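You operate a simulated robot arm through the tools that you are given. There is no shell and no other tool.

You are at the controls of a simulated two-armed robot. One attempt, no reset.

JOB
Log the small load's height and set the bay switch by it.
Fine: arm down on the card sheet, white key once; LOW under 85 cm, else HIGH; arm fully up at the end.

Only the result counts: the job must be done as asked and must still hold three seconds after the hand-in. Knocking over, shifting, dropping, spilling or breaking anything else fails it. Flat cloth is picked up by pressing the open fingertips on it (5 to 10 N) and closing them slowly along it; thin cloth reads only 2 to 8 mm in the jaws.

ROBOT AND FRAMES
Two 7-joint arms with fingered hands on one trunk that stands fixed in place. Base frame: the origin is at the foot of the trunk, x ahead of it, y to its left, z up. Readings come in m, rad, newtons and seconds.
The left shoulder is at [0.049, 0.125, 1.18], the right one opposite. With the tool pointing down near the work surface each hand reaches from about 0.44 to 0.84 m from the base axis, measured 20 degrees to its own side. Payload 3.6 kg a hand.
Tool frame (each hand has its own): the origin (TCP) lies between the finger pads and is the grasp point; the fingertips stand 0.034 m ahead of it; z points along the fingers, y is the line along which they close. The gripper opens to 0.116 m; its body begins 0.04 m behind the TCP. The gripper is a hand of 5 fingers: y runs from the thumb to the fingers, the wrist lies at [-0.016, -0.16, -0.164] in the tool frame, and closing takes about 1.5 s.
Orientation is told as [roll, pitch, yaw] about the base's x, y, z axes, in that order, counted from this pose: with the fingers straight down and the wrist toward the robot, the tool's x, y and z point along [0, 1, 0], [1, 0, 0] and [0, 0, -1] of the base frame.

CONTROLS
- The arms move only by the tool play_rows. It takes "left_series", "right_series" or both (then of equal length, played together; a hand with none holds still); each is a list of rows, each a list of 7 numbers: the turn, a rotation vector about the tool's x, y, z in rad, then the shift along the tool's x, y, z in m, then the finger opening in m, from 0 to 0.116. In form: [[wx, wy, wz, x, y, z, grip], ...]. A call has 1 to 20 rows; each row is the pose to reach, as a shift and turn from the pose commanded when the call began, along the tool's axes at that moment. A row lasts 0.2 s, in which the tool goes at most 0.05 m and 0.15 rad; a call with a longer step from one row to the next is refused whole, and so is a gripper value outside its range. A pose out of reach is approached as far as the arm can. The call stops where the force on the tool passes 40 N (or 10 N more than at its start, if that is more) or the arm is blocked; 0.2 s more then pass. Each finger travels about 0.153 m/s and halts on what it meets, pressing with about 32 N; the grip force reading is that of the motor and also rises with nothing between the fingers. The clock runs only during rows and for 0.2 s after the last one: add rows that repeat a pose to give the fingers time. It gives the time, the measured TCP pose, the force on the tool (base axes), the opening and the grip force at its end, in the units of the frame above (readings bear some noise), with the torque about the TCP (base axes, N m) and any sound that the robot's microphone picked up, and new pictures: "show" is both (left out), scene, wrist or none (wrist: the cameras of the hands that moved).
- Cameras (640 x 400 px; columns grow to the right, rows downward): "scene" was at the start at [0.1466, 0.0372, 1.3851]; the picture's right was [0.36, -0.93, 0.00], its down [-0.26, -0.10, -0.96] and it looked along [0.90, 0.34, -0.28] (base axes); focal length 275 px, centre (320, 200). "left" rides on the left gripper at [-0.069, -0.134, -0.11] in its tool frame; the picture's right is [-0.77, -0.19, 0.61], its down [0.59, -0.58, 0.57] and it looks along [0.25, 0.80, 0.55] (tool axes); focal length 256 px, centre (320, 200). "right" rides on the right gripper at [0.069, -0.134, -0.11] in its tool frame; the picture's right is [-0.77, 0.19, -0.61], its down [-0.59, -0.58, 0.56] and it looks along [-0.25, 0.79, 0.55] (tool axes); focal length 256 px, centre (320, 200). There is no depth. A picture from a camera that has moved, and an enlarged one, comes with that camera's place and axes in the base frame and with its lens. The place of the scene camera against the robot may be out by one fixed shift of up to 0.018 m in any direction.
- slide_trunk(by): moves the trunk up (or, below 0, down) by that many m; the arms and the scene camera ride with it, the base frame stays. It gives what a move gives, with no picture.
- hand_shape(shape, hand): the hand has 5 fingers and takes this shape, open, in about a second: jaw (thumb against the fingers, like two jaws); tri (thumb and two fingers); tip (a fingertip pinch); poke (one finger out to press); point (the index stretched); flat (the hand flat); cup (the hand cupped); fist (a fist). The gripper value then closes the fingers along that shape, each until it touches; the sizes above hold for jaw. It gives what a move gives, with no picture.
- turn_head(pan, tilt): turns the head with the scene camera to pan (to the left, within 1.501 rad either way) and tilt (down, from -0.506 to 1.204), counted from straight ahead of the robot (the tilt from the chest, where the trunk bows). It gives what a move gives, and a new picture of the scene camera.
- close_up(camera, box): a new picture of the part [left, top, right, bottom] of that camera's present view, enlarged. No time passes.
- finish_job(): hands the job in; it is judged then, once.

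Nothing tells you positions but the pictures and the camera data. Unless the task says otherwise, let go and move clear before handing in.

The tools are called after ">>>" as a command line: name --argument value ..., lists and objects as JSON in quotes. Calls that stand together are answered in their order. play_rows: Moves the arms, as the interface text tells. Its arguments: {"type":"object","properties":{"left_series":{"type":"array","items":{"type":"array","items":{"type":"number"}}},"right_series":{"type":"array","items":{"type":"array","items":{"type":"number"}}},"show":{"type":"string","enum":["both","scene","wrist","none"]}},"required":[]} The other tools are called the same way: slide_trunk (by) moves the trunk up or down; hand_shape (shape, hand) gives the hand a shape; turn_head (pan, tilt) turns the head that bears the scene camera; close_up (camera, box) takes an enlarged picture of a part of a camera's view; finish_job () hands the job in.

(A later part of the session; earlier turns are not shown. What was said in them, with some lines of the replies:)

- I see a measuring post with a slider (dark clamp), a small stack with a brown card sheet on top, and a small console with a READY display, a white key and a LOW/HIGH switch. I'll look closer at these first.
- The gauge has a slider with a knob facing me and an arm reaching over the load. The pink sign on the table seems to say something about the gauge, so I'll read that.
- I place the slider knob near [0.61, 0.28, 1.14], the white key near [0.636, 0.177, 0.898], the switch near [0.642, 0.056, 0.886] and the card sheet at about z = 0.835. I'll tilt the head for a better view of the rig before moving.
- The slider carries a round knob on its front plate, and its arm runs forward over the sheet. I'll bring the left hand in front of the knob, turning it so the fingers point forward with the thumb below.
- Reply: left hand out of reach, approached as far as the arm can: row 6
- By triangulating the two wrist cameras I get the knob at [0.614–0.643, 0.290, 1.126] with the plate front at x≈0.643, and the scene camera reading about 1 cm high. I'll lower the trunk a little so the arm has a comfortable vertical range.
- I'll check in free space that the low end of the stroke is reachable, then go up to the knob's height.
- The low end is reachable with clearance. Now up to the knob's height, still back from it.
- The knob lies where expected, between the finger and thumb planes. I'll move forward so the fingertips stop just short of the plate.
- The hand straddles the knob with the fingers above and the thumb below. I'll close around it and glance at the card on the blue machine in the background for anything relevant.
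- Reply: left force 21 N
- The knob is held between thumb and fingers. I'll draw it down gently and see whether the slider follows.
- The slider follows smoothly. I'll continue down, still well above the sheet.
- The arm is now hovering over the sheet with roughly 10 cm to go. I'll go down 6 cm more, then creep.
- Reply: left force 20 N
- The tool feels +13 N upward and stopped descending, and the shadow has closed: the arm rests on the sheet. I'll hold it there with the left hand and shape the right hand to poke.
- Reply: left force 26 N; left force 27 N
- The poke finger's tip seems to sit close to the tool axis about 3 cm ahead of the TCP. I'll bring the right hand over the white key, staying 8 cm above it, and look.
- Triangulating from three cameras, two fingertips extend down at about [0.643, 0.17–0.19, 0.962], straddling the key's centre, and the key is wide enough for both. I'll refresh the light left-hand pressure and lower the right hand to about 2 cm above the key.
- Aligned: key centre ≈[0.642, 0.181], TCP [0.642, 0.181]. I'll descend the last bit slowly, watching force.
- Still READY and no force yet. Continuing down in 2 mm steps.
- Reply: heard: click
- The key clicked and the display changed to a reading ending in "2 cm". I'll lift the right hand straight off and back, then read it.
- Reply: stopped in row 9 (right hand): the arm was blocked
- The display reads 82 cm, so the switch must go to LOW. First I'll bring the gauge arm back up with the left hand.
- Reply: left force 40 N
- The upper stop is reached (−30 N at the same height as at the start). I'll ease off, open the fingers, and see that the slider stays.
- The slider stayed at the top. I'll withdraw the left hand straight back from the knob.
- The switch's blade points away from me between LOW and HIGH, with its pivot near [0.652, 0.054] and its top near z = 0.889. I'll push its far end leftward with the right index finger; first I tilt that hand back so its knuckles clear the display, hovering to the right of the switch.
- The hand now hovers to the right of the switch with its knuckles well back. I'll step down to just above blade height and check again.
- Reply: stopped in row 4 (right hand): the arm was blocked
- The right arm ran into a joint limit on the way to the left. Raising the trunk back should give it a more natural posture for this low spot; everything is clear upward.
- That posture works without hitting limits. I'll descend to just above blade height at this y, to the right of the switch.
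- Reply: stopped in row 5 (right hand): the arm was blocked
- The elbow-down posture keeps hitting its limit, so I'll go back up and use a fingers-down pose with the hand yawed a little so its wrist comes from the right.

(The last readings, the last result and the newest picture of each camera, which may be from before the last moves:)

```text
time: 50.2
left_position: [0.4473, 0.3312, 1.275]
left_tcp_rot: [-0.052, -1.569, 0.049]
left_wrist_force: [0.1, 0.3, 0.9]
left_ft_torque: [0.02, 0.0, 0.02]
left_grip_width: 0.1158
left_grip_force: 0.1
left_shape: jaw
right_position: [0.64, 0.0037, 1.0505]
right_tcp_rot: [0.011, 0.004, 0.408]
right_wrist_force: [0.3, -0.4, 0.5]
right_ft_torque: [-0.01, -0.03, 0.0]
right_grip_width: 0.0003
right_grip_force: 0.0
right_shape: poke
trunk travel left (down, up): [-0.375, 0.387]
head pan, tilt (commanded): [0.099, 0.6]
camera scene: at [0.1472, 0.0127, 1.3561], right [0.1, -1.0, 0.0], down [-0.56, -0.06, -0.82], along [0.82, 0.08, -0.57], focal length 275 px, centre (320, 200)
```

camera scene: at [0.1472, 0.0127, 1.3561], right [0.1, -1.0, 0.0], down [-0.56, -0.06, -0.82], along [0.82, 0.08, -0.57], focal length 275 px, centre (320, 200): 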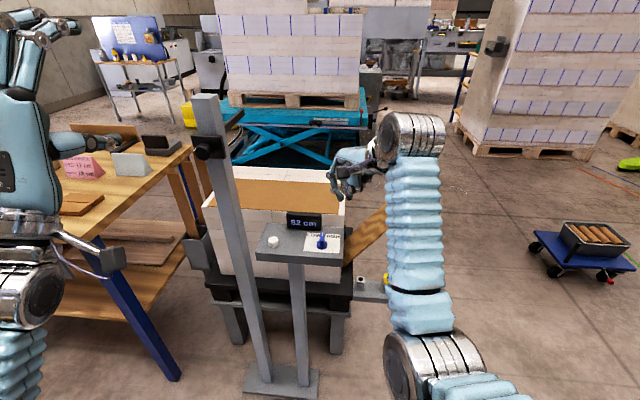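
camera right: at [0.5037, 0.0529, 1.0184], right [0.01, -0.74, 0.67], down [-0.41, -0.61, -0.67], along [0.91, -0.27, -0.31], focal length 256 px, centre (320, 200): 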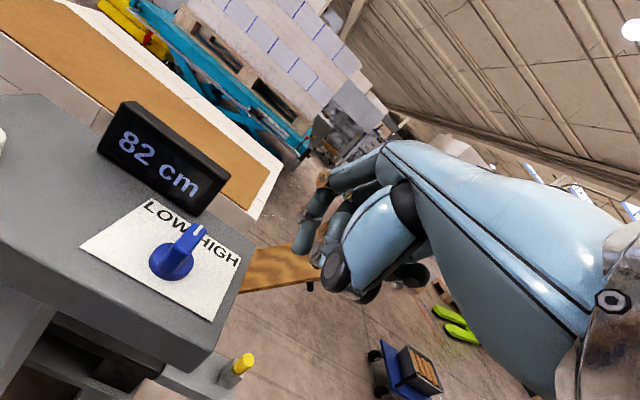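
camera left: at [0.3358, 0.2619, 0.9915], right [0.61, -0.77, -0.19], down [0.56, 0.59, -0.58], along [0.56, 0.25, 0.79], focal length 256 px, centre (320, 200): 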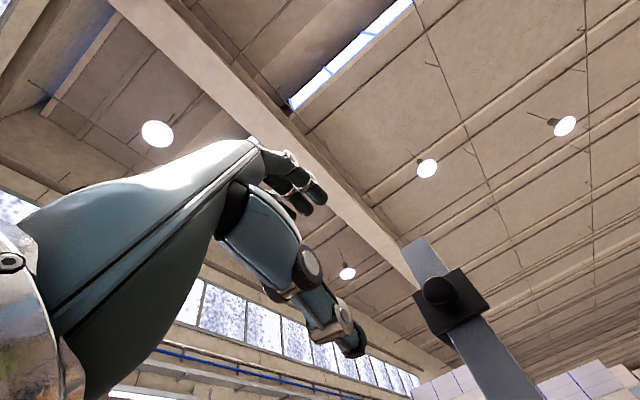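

That posture is reached freely. I'll descend to about 4 cm above the final height and check.

>>> play_rows --right_series '[[0, 0, 0, -0.0034, 0.0034, 0.025, 0], [0, 0, 0, -0.0068, 0.0068, 0.05, 0], [0, 0, 0, -0.0102, 0.0102, 0.075, 0], [0, 0, 0, -0.0136, 0.0137, 0.1, 0], [0, 0, 0, -0.0136, 0.0137, 0.1, 0]]'

>>> close_up --camera "right" --box '[140, 130, 400, 360]'

>>> close_up --camera "scene" --box '[260, 180, 400, 290]'

```text
time: 51.4
left_position: [0.4475, 0.3305, 1.2748]
left_tcp_rot: [-0.061, -1.57, 0.059]
left_wrist_force: [-0.2, 0.2, 0.3]
left_ft_torque: [-0.02, -0.02, -0.01]
left_grip_width: 0.1158
left_grip_force: 0.0
left_shape: jaw
right_position: [0.6541, -0.0039, 0.947]
right_tcp_rot: [0.012, 0.003, 0.406]
right_wrist_force: [0.4, -0.1, 0.3]
right_ft_torque: [0.01, 0.02, -0.04]
right_grip_width: 0.0
right_grip_force: 0.0
right_shape: poke
trunk travel left (down, up): [-0.375, 0.387]
head pan, tilt (commanded): [0.099, 0.6]
camera scene: at [0.1471, 0.0127, 1.3562], right [0.1, -1.0, 0.0], down [-0.56, -0.06, -0.82], along [0.82, 0.08, -0.57], focal length 275 px, centre (320, 200)
camera right: at [0.5053, 0.0062, 1.0592], right [0.48, -0.64, 0.6], down [-0.3, -0.76, -0.57], along [0.82, 0.09, -0.56], focal length 256 px, centre (320, 200)
```

scene: 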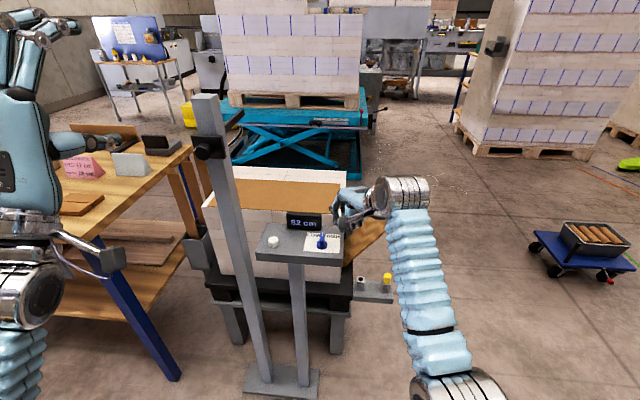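
right: 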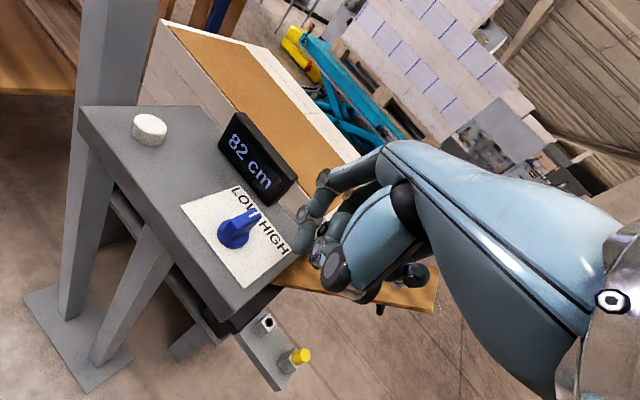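

```text
1.74 times, centred on (270, 245) of right
camera zoom: at [0.5053, 0.0062, 1.0592], right [0.48, -0.64, 0.6], down [-0.3, -0.76, -0.57], along [0.82, 0.09, -0.56], focal length 445 px, centre (407, 122)
```

zoom: 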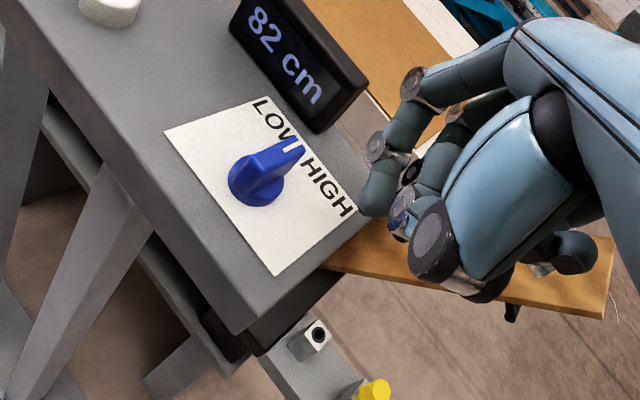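

```text
3.64 times, centred on (330, 235) of scene
camera zoom: at [0.1471, 0.0127, 1.3562], right [0.1, -1.0, 0.0], down [-0.56, -0.06, -0.82], along [0.82, 0.08, -0.57], focal length 1001 px, centre (284, 73)
```

zoom: 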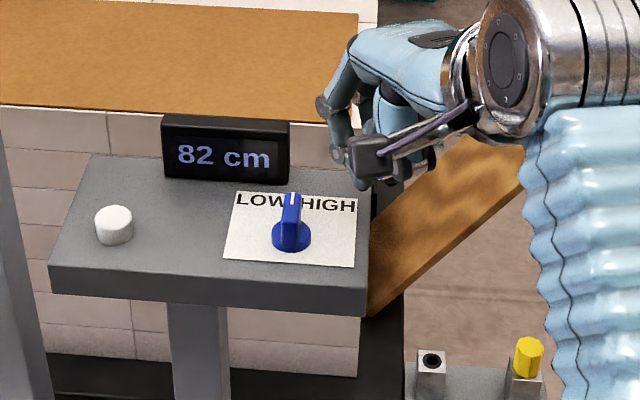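

Clear view: the index tip is right of the blade, behind it in y. I'll lower to the blade's level.

>>> play_rows --right_series '[[0, 0, 0, -0.0008, 0.0018, 0.013, 0], [0, 0, 0, -0.0016, 0.0037, 0.026, 0], [0, 0, 0, -0.0024, 0.0055, 0.036, 0], [0, 0, 0, -0.0024, 0.0055, 0.036, 0]]' --show "wrist"

>>> close_up --camera "right" --box '[160, 130, 400, 330]'

>>> close_up --camera "scene" --box '[280, 190, 380, 270]'

```text
time: 52.4
left_position: [0.4472, 0.332, 1.2743]
left_tcp_rot: [-0.021, -1.569, 0.02]
left_wrist_force: [0.3, 0.3, 0.3]
left_ft_torque: [0.02, -0.03, 0.02]
left_grip_width: 0.1157
left_grip_force: 0.1
left_shape: jaw
right_position: [0.6608, -0.0019, 0.9126]
right_tcp_rot: [0.012, 0.005, 0.407]
right_wrist_force: [0.0, 0.3, 0.9]
right_ft_torque: [-0.01, 0.01, 0.0]
right_grip_width: 0.0
right_grip_force: 0.1
right_shape: poke
trunk travel left (down, up): [-0.375, 0.387]
head pan, tilt (commanded): [0.099, 0.6]
camera right: at [0.511, 0.0076, 1.0238], right [0.48, -0.64, 0.6], down [-0.3, -0.76, -0.57], along [0.82, 0.09, -0.56], focal length 256 px, centre (320, 200)
```

right: 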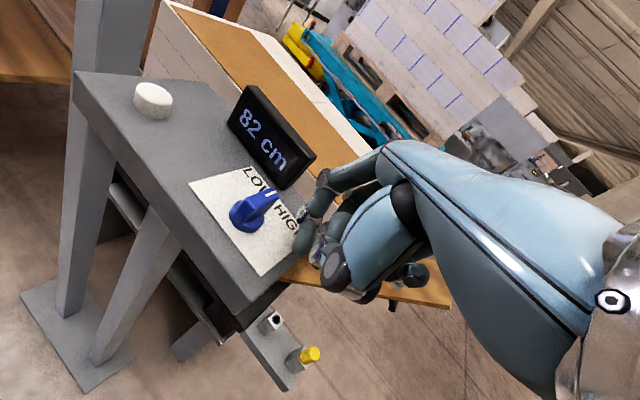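

```text
2.00 times, centred on (280, 230) of right
camera zoom: at [0.511, 0.0076, 1.0238], right [0.48, -0.64, 0.6], down [-0.3, -0.76, -0.57], along [0.82, 0.09, -0.56], focal length 512 px, centre (400, 140)
```

zoom: 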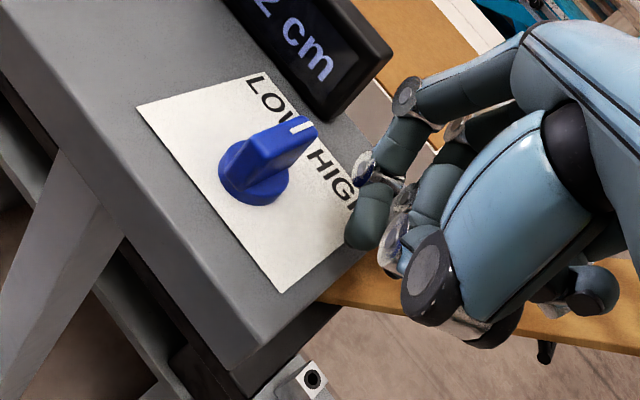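

```text
5.00 times, centred on (330, 230) of scene
camera zoom: at [0.1472, 0.0126, 1.3562], right [0.1, -1.0, 0.0], down [-0.56, -0.06, -0.82], along [0.82, 0.08, -0.57], focal length 1376 px, centre (270, 50)
```

zoom: 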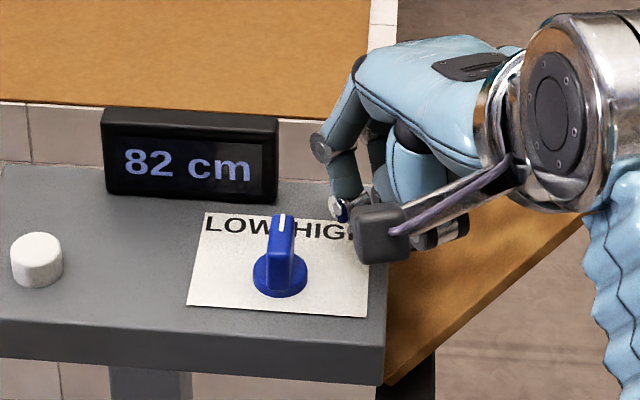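

Position looks right: finger at x≈0.659, blade spanning x 0.64–0.67, about 3 cm to its right. I'll slide left toward it.

>>> play_rows --right_series '[[0, 0, 0, 0.0075, 0.004, 0, 0], [0, 0, 0, 0.015, 0.008, 0, 0], [0, 0, 0, 0.0222, 0.0117, 0, 0]]' --show "none"

>>> close_up --camera "right" --box '[160, 130, 400, 330]'

>>> close_up --camera "scene" --box '[280, 190, 380, 270]'

```text
time: 53.2
left_position: [0.4485, 0.3315, 1.2758]
left_tcp_rot: [-0.051, -1.568, 0.049]
left_wrist_force: [0.2, -0.1, -0.9]
left_ft_torque: [-0.05, 0.01, 0.02]
left_grip_width: 0.1158
left_grip_force: 0.0
left_shape: jaw
right_position: [0.6633, 0.0228, 0.9145]
right_tcp_rot: [0.01, 0.002, 0.406]
right_wrist_force: [0.1, -0.4, 0.4]
right_ft_torque: [-0.03, 0.02, -0.03]
right_grip_width: 0.0
right_grip_force: 0.0
right_shape: poke
trunk travel left (down, up): [-0.375, 0.387]
head pan, tilt (commanded): [0.099, 0.6]
```

```text
2.00 times, centred on (280, 230) of right
camera zoom: at [0.514, 0.0326, 1.0252], right [0.48, -0.64, 0.6], down [-0.3, -0.76, -0.57], along [0.82, 0.09, -0.56], focal length 512 px, centre (400, 140)
```

zoom: 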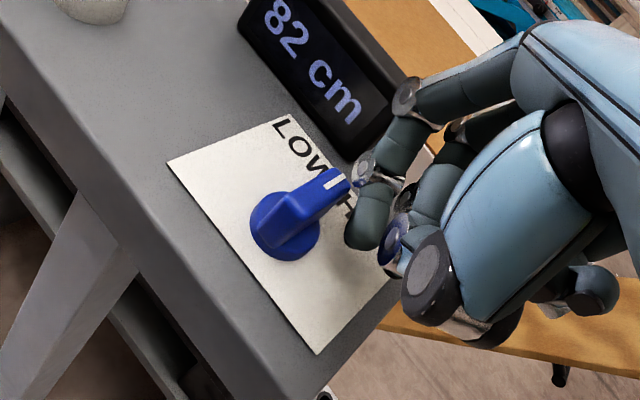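

```text
5.00 times, centred on (330, 230) of scene
camera zoom: at [0.1472, 0.0127, 1.3562], right [0.1, -1.0, 0.0], down [-0.56, -0.06, -0.82], along [0.82, 0.08, -0.57], focal length 1376 px, centre (270, 50)
```

zoom: 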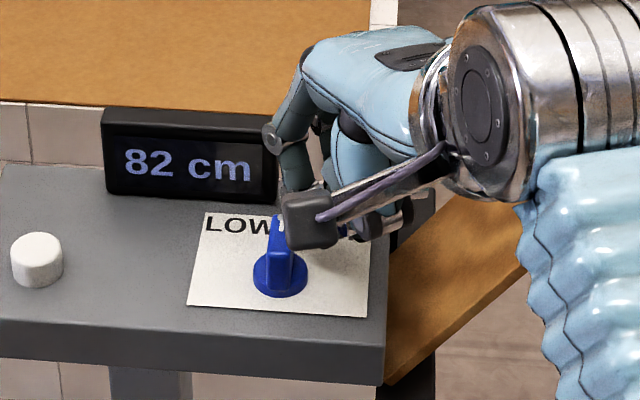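

>>> play_rows --right_series '[[0, 0, 0, 0.0028, 0.0012, 0, 0], [0, 0, 0, 0.0055, 0.0024, 0, 0], [0, 0, 0, 0.0083, 0.0036, 0, 0], [0, 0, 0, 0.011, 0.0048, 0, 0]]' --show "none"

>>> close_up --camera "right" --box '[160, 130, 400, 330]'

>>> close_up --camera "scene" --box '[280, 190, 380, 270]'

```text
time: 54.2
left_position: [0.4469, 0.3314, 1.2747]
left_tcp_rot: [-0.035, -1.567, 0.034]
left_wrist_force: [0.2, -0.4, 0.8]
left_ft_torque: [-0.03, 0.0, 0.01]
left_grip_width: 0.1158
left_grip_force: 0.1
left_shape: jaw
right_position: [0.6618, 0.0355, 0.9138]
right_tcp_rot: [0.011, 0.004, 0.408]
right_wrist_force: [0.2, -0.4, -0.2]
right_ft_torque: [0.0, 0.03, -0.01]
right_grip_width: 0.0
right_grip_force: 0.1
right_shape: poke
trunk travel left (down, up): [-0.375, 0.387]
head pan, tilt (commanded): [0.099, 0.6]
```

```text
2.00 times, centred on (280, 230) of right
camera zoom: at [0.5136, 0.0442, 1.0247], right [0.48, -0.64, 0.6], down [-0.3, -0.77, -0.57], along [0.82, 0.09, -0.56], focal length 512 px, centre (400, 140)
```

zoom: 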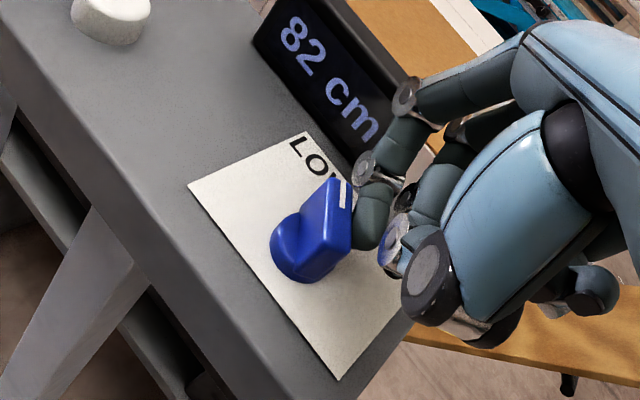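

```text
5.00 times, centred on (330, 230) of scene
camera zoom: at [0.1471, 0.0128, 1.3561], right [0.1, -0.99, 0.0], down [-0.56, -0.06, -0.82], along [0.82, 0.08, -0.57], focal length 1376 px, centre (270, 50)
```

zoom: 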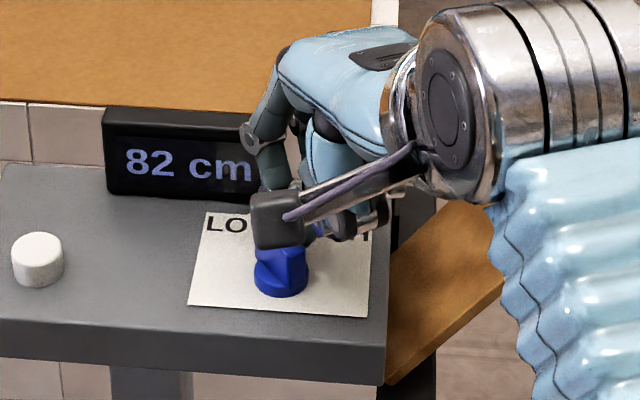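

The blade is turning toward LOW with almost no force. Continuing the push.

>>> play_rows --right_series '[[0, 0, 0, 0.0028, 0.0012, 0, 0], [0, 0, 0, 0.0055, 0.0024, 0, 0], [0, 0, 0, 0.0083, 0.0036, 0, 0]]' --show "none"

>>> close_up --camera "right" --box '[160, 130, 400, 330]'

>>> close_up --camera "scene" --box '[280, 190, 380, 270]'

```text
time: 55.0
left_position: [0.4471, 0.3286, 1.2752]
left_tcp_rot: [0.611, -1.567, -0.613]
left_wrist_force: [-0.1, -0.4, -0.6]
left_ft_torque: [-0.02, -0.01, -0.03]
left_grip_width: 0.116
left_grip_force: 0.1
left_shape: jaw
right_position: [0.6637, 0.0392, 0.9128]
right_tcp_rot: [0.01, 0.002, 0.403]
right_wrist_force: [4.4, -18.5, 1.3]
right_ft_torque: [-0.43, -0.08, 0.02]
right_grip_width: 0.0
right_grip_force: 0.0
right_shape: poke
trunk travel left (down, up): [-0.375, 0.387]
head pan, tilt (commanded): [0.099, 0.6]
```

```text
2.00 times, centred on (280, 230) of right
camera zoom: at [0.5144, 0.0496, 1.0245], right [0.48, -0.64, 0.6], down [-0.3, -0.76, -0.57], along [0.82, 0.09, -0.56], focal length 512 px, centre (400, 140)
```

zoom: 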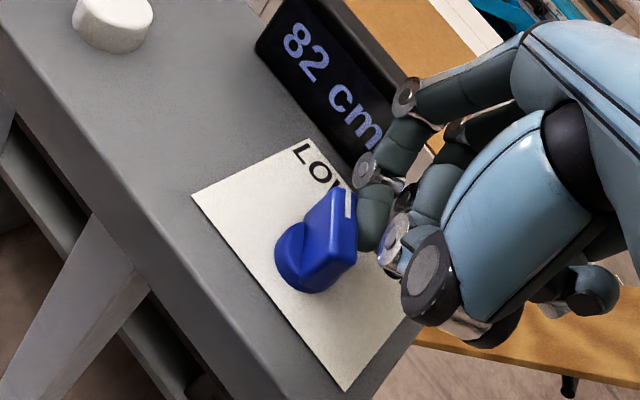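

```text
5.00 times, centred on (330, 230) of scene
camera zoom: at [0.1476, 0.0093, 1.3562], right [0.09, -1.0, 0.0], down [-0.56, -0.05, -0.82], along [0.82, 0.08, -0.57], focal length 1376 px, centre (270, 50)
```

zoom: 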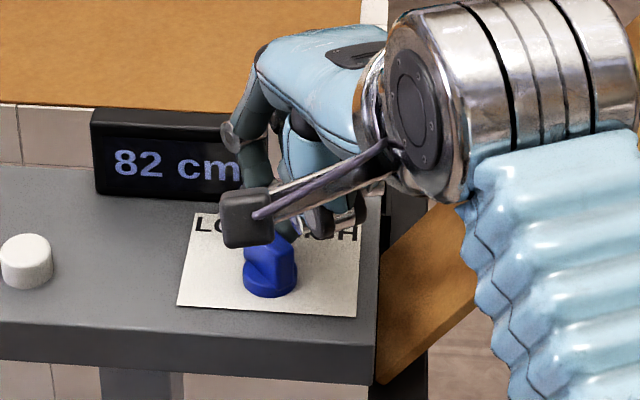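

The push met a firm stop (−18 N). I'll back the finger off and look at where the pointer rests.

>>> play_rows --right_series '[[0, 0, 0, -0.0092, -0.004, 0, 0], [0, 0, 0, -0.0276, -0.012, 0, 0], [0, 0, 0, -0.046, -0.02, 0, 0], [0, 0, 0, -0.046, -0.02, -0.03, 0], [0, 0, 0, -0.046, -0.02, -0.06, 0]]'

>>> close_up --camera "right" --box '[160, 130, 400, 330]'

>>> close_up --camera "scene" --box '[280, 190, 380, 270]'

```text
time: 56.2
left_position: [0.447, 0.331, 1.2745]
left_tcp_rot: [0.031, -1.569, -0.03]
left_wrist_force: [-0.2, 0.5, -0.1]
left_ft_torque: [0.01, -0.02, 0.02]
left_grip_width: 0.1161
left_grip_force: 0.1
left_shape: jaw
right_position: [0.6618, -0.007, 0.9727]
right_tcp_rot: [0.011, 0.005, 0.408]
right_wrist_force: [0.0, -0.8, -0.7]
right_ft_torque: [0.0, 0.0, 0.0]
right_grip_width: 0.0
right_grip_force: 0.0
right_shape: poke
trunk travel left (down, up): [-0.375, 0.387]
head pan, tilt (commanded): [0.099, 0.6]
camera scene: at [0.1471, 0.0124, 1.3562], right [0.1, -0.99, 0.0], down [-0.56, -0.06, -0.82], along [0.82, 0.08, -0.57], focal length 275 px, centre (320, 200)
camera right: at [0.5107, 0.0027, 1.0842], right [0.48, -0.64, 0.6], down [-0.3, -0.77, -0.57], along [0.82, 0.09, -0.56], focal length 256 px, centre (320, 200)
```

scene: 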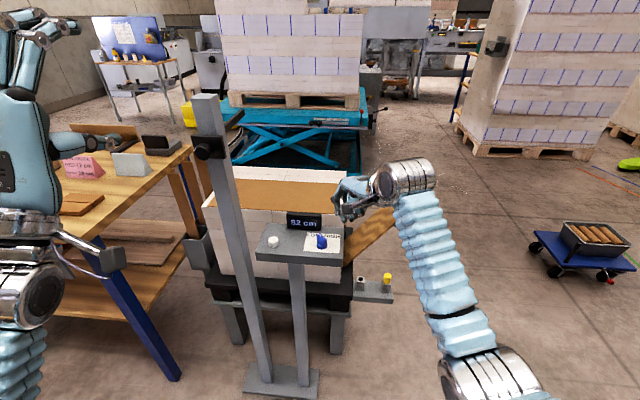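
right: 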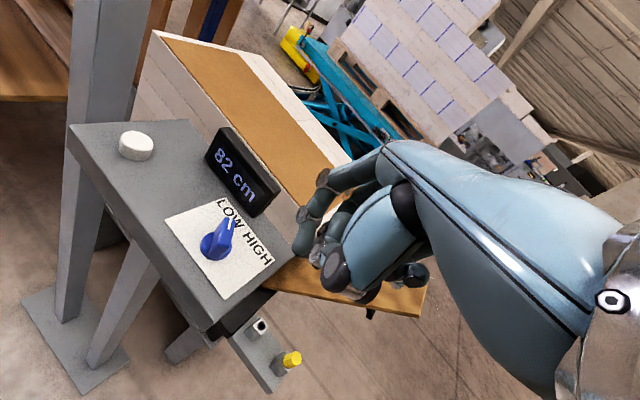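

```text
2.00 times, centred on (280, 230) of right
camera zoom: at [0.5107, 0.0027, 1.0842], right [0.48, -0.64, 0.6], down [-0.3, -0.77, -0.57], along [0.82, 0.09, -0.56], focal length 512 px, centre (400, 140)
```

zoom: 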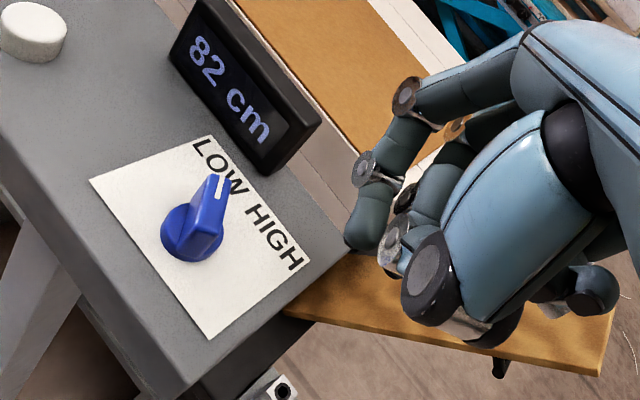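

```text
5.00 times, centred on (330, 230) of scene
camera zoom: at [0.1471, 0.0124, 1.3562], right [0.1, -0.99, 0.0], down [-0.56, -0.06, -0.82], along [0.82, 0.08, -0.57], focal length 1376 px, centre (270, 50)
```

zoom: 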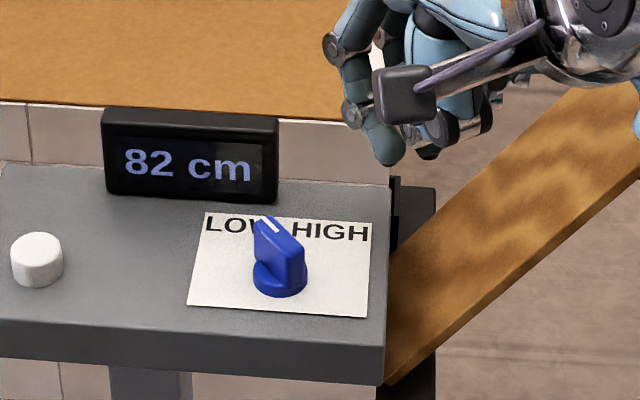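

>>> close_up --camera "scene" --box '[300, 215, 350, 255]'

>>> close_up --camera "right" --box '[190, 190, 290, 280]'

>>> close_up --camera "scene" --box '[170, 80, 290, 180]'

```text
10.00 times, centred on (325, 235) of scene
camera zoom: at [0.1471, 0.0124, 1.3562], right [0.1, -0.99, 0.0], down [-0.56, -0.06, -0.82], along [0.82, 0.08, -0.57], focal length 2753 px, centre (270, -150)
```

zoom: 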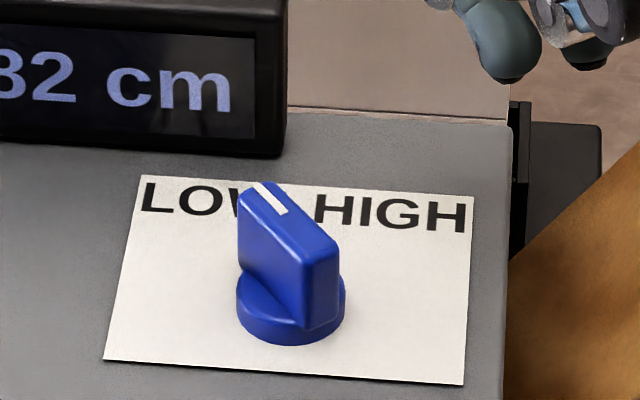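

```text
4.44 times, centred on (240, 235) of right
camera zoom: at [0.5107, 0.0027, 1.0842], right [0.48, -0.64, 0.6], down [-0.3, -0.77, -0.57], along [0.82, 0.09, -0.56], focal length 1138 px, centre (676, 44)
```

zoom: 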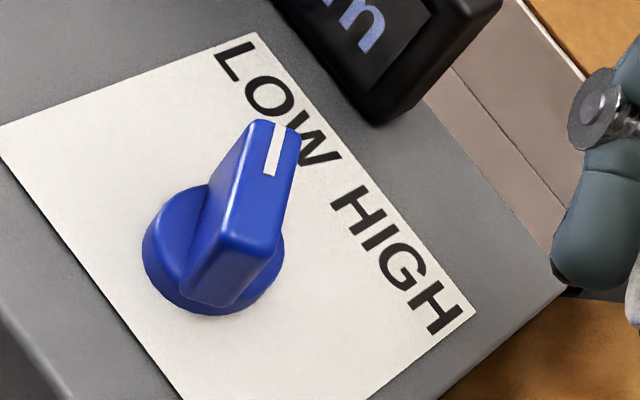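

```text
4.00 times, centred on (230, 130) of scene
camera zoom: at [0.1471, 0.0124, 1.3562], right [0.1, -0.99, 0.0], down [-0.56, -0.06, -0.82], along [0.82, 0.08, -0.57], focal length 1101 px, centre (680, 480)
```

zoom: 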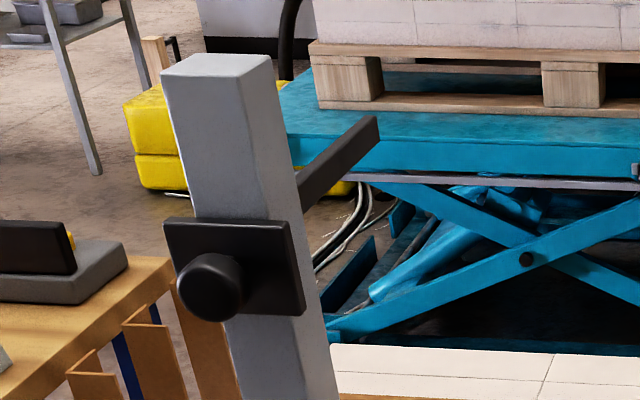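

The pointer now lies about 30–35° left, at LOW. To be sure it's truly at its end stop, I'll give it one more gentle push from slightly higher, where nothing else can touch.

>>> play_rows --right_series '[[0, 0, 0, 0.001, 0.001, 0.03, 0], [0, 0, 0, 0.001, 0.001, 0.054, 0], [0, 0, 0, 0.0115, 0.0055, 0.054, 0], [0, 0, 0, 0.0225, 0.0105, 0.054, 0], [0, 0, 0, 0.033, 0.015, 0.054, 0], [0, 0, 0, 0.0375, 0.017, 0.054, 0]]' --show "none"

>>> close_up --camera "right" --box '[160, 130, 400, 330]'

```text
time: 57.6
left_position: [0.4479, 0.3302, 1.2742]
left_tcp_rot: [0.038, -1.567, -0.04]
left_wrist_force: [0.0, 1.2, -0.1]
left_ft_torque: [0.01, 0.01, 0.01]
left_grip_width: 0.116
left_grip_force: 0.1
left_shape: jaw
right_position: [0.6617, 0.0352, 0.9188]
right_tcp_rot: [0.009, 0.004, 0.405]
right_wrist_force: [0.3, -0.8, 1.0]
right_ft_torque: [0.01, 0.0, -0.03]
right_grip_width: 0.0
right_grip_force: 0.1
right_shape: poke
trunk travel left (down, up): [-0.375, 0.387]
head pan, tilt (commanded): [0.099, 0.6]
```

```text
2.00 times, centred on (280, 230) of right
camera zoom: at [0.513, 0.0445, 1.0296], right [0.48, -0.64, 0.6], down [-0.3, -0.76, -0.57], along [0.82, 0.09, -0.56], focal length 512 px, centre (400, 140)
```

zoom: 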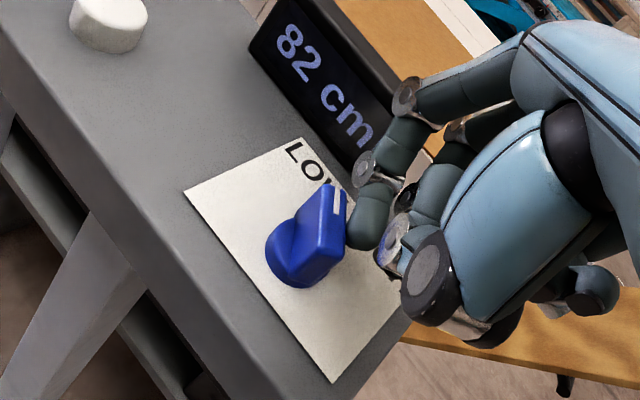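

>>> play_rows --right_series '[[0, 0, 0, 0.0018, 0.0008, 0, 0], [0, 0, 0, 0.0037, 0.0016, 0, 0], [0, 0, 0, 0.0055, 0.0024, 0, 0]]' --show "none"

>>> close_up --camera "right" --box '[160, 130, 400, 330]'

```text
time: 58.4
left_position: [0.4474, 0.3303, 1.2748]
left_tcp_rot: [0.2, -1.567, -0.203]
left_wrist_force: [-0.1, 0.7, 0.7]
left_ft_torque: [0.02, -0.01, 0.0]
left_grip_width: 0.1158
left_grip_force: 0.0
left_shape: jaw
right_position: [0.6635, 0.0381, 0.9203]
right_tcp_rot: [0.009, 0.003, 0.407]
right_wrist_force: [1.2, -6.9, 0.9]
right_ft_torque: [-0.18, -0.05, 0.04]
right_grip_width: 0.0
right_grip_force: 0.0
right_shape: poke
trunk travel left (down, up): [-0.375, 0.387]
head pan, tilt (commanded): [0.099, 0.6]
```

```text
2.00 times, centred on (280, 230) of right
camera zoom: at [0.5148, 0.0484, 1.0298], right [0.48, -0.64, 0.6], down [-0.3, -0.76, -0.57], along [0.82, 0.09, -0.56], focal length 512 px, centre (400, 140)
```

zoom: 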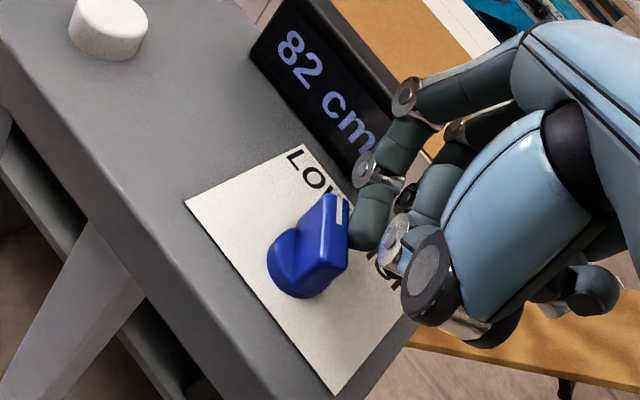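

It resists at the same angle, so the switch is at the LOW stop. I'll withdraw the right hand to the right and up, clear of the rig.

>>> play_rows --right_series '[[0, 0, 0, -0.0092, -0.004, 0, 0], [0, 0, 0, -0.0276, -0.012, 0, 0], [0, 0, 0, -0.046, -0.02, 0, 0], [0, 0, 0, -0.046, -0.02, -0.04, 0], [0, 0, 0, -0.046, -0.02, -0.08, 0], [0, 0, 0, -0.065, -0.03, -0.12, 0], [0, 0, 0, -0.085, -0.05, -0.15, 0], [0, 0, 0, -0.105, -0.07, -0.17, 0], [0, 0, 0, -0.105, -0.07, -0.17, 0]]' --show "both"

>>> close_up --camera "scene" --box '[250, 190, 370, 280]'

>>> close_up --camera "scene" --box '[170, 80, 290, 180]'

```text
time: 60.4
left_position: [0.4482, 0.332, 1.276]
left_tcp_rot: [-0.118, -1.568, 0.118]
left_wrist_force: [0.5, 0.0, 0.8]
left_ft_torque: [-0.03, -0.01, -0.04]
left_grip_width: 0.1161
left_grip_force: 0.1
left_shape: jaw
right_position: [0.6403, -0.0874, 1.0888]
right_tcp_rot: [0.011, 0.003, 0.406]
right_wrist_force: [-0.9, 0.4, 1.1]
right_ft_torque: [0.0, -0.01, 0.01]
right_grip_width: 0.0001
right_grip_force: 0.0
right_shape: poke
trunk travel left (down, up): [-0.375, 0.387]
head pan, tilt (commanded): [0.099, 0.6]
camera scene: at [0.1473, 0.0128, 1.3561], right [0.1, -1.0, 0.0], down [-0.56, -0.06, -0.82], along [0.82, 0.08, -0.57], focal length 275 px, centre (320, 200)
camera right: at [0.4921, -0.0783, 1.2008], right [0.48, -0.64, 0.6], down [-0.3, -0.77, -0.57], along [0.82, 0.09, -0.56], focal length 256 px, centre (320, 200)
```

scene: 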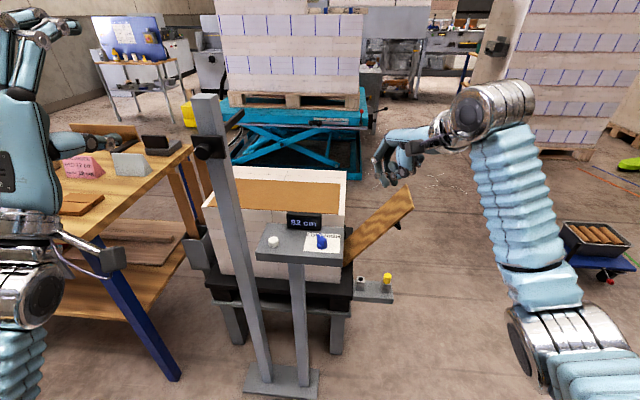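
right: 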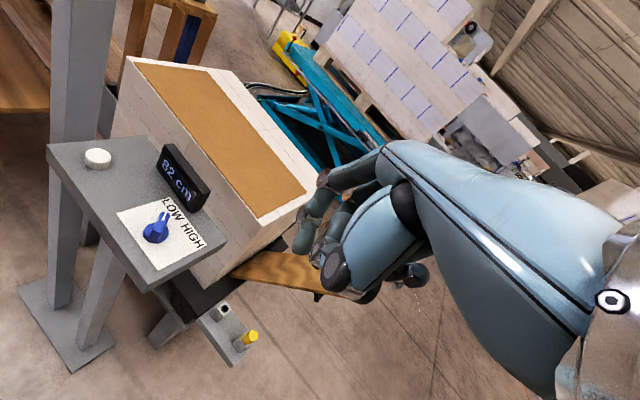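

```text
4.44 times, centred on (310, 235) of scene
camera zoom: at [0.1473, 0.0128, 1.3561], right [0.1, -1.0, 0.0], down [-0.56, -0.06, -0.82], along [0.82, 0.08, -0.57], focal length 1224 px, centre (364, 44)
```

zoom: 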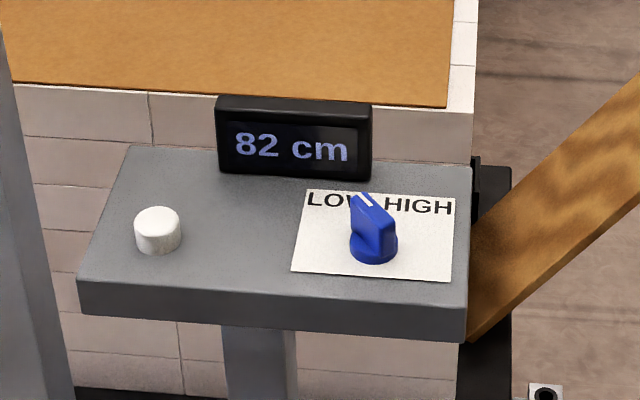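

```text
4.00 times, centred on (230, 130) of scene
camera zoom: at [0.1473, 0.0128, 1.3561], right [0.1, -1.0, 0.0], down [-0.56, -0.06, -0.82], along [0.82, 0.08, -0.57], focal length 1101 px, centre (680, 480)
```

zoom: 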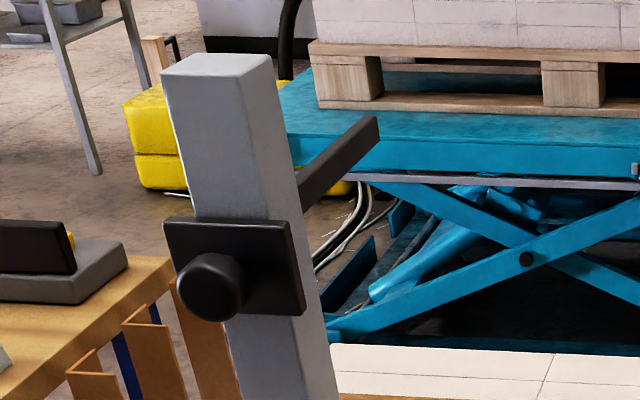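

Display shows 82 cm, the pointer stays at LOW and both hands are clear. I'll compare the slider height with the starting view before handing in.

>>> turn_head --pan 0.365 --tilt 0.284

>>> close_up --camera "scene" --box '[250, 180, 350, 260]'

>>> close_up --camera "scene" --box '[240, 180, 520, 400]'

```text
time: 61.2
left_position: [0.4476, 0.3312, 1.2753]
left_tcp_rot: [0.008, -1.568, -0.008]
left_wrist_force: [-0.5, 0.0, -0.1]
left_ft_torque: [0.01, -0.01, -0.04]
left_grip_width: 0.1158
left_grip_force: 0.1
left_shape: jaw
right_position: [0.6409, -0.0864, 1.0893]
right_tcp_rot: [0.01, 0.005, 0.407]
right_wrist_force: [-0.2, -0.3, 0.6]
right_ft_torque: [0.03, 0.03, 0.06]
right_grip_width: 0.0002
right_grip_force: 0.1
right_shape: poke
trunk travel left (down, up): [-0.375, 0.387]
head pan, tilt (commanded): [0.365, 0.284]
camera scene: at [0.1465, 0.0369, 1.385], right [0.36, -0.93, 0.0], down [-0.26, -0.1, -0.96], along [0.9, 0.34, -0.28], focal length 275 px, centre (320, 200)
```

scene: 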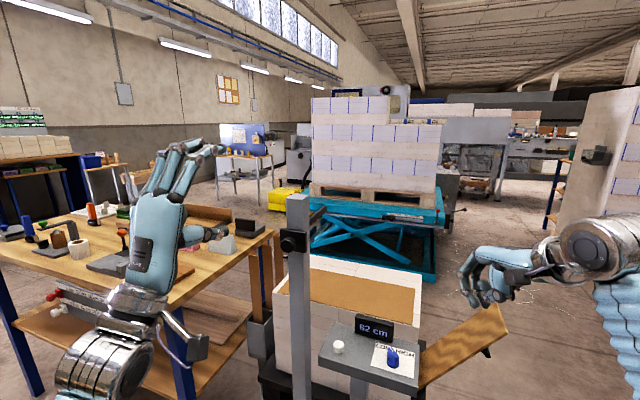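

```text
5.00 times, centred on (300, 220) of scene
camera zoom: at [0.1465, 0.0369, 1.385], right [0.36, -0.93, 0.0], down [-0.26, -0.1, -0.96], along [0.9, 0.34, -0.28], focal length 1376 px, centre (420, 100)
```

zoom: 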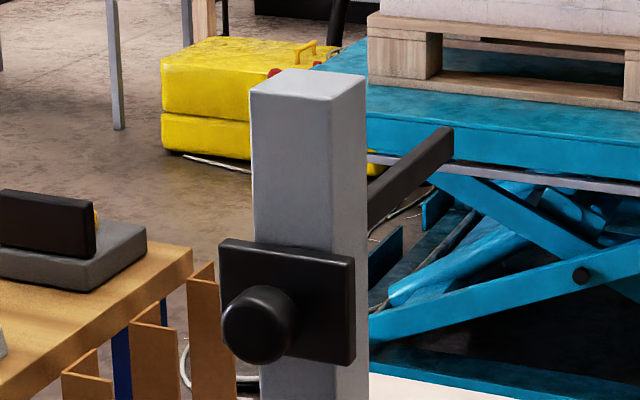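

```text
1.82 times, centred on (380, 290) of scene
camera zoom: at [0.1465, 0.0369, 1.385], right [0.36, -0.93, 0.0], down [-0.26, -0.1, -0.96], along [0.9, 0.34, -0.28], focal length 501 px, centre (211, 36)
```

zoom: 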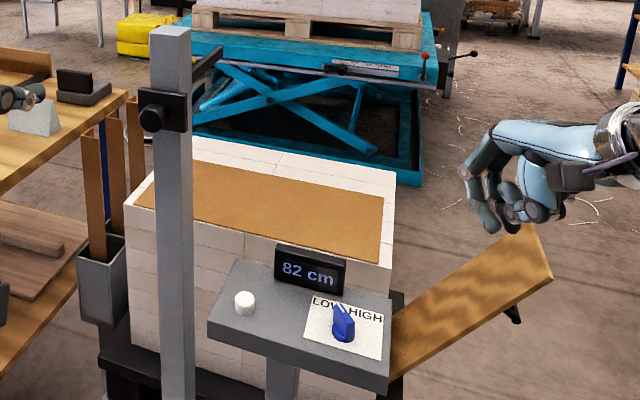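

The slider is back exactly at its starting height, the console and load haven't moved, the display reads 82 cm and the switch is at LOW. Both hands are clear, so I'm handing in.

>>> finish_job

```text
The job is handed in.
```

The small load measured 82 cm, so I set the bay switch to LOW. I then handed the job in; no verdict came back.

- **Measurement:** I lowered the gauge arm until it rested on the card sheet, then pressed the white key once. It clicked, and the display changed from READY to 82 cm.
- **Switch:** The pointer is turned about 30–35° left, at LOW. A second gentle push met the same stop.
- **Gauge arm:** It is back up against its top stop. From the same camera view as at the start, it sits at the same height.
- **Surroundings:** In the final pictures the console, load and sheet have not moved, and both hands are clear of the rig.
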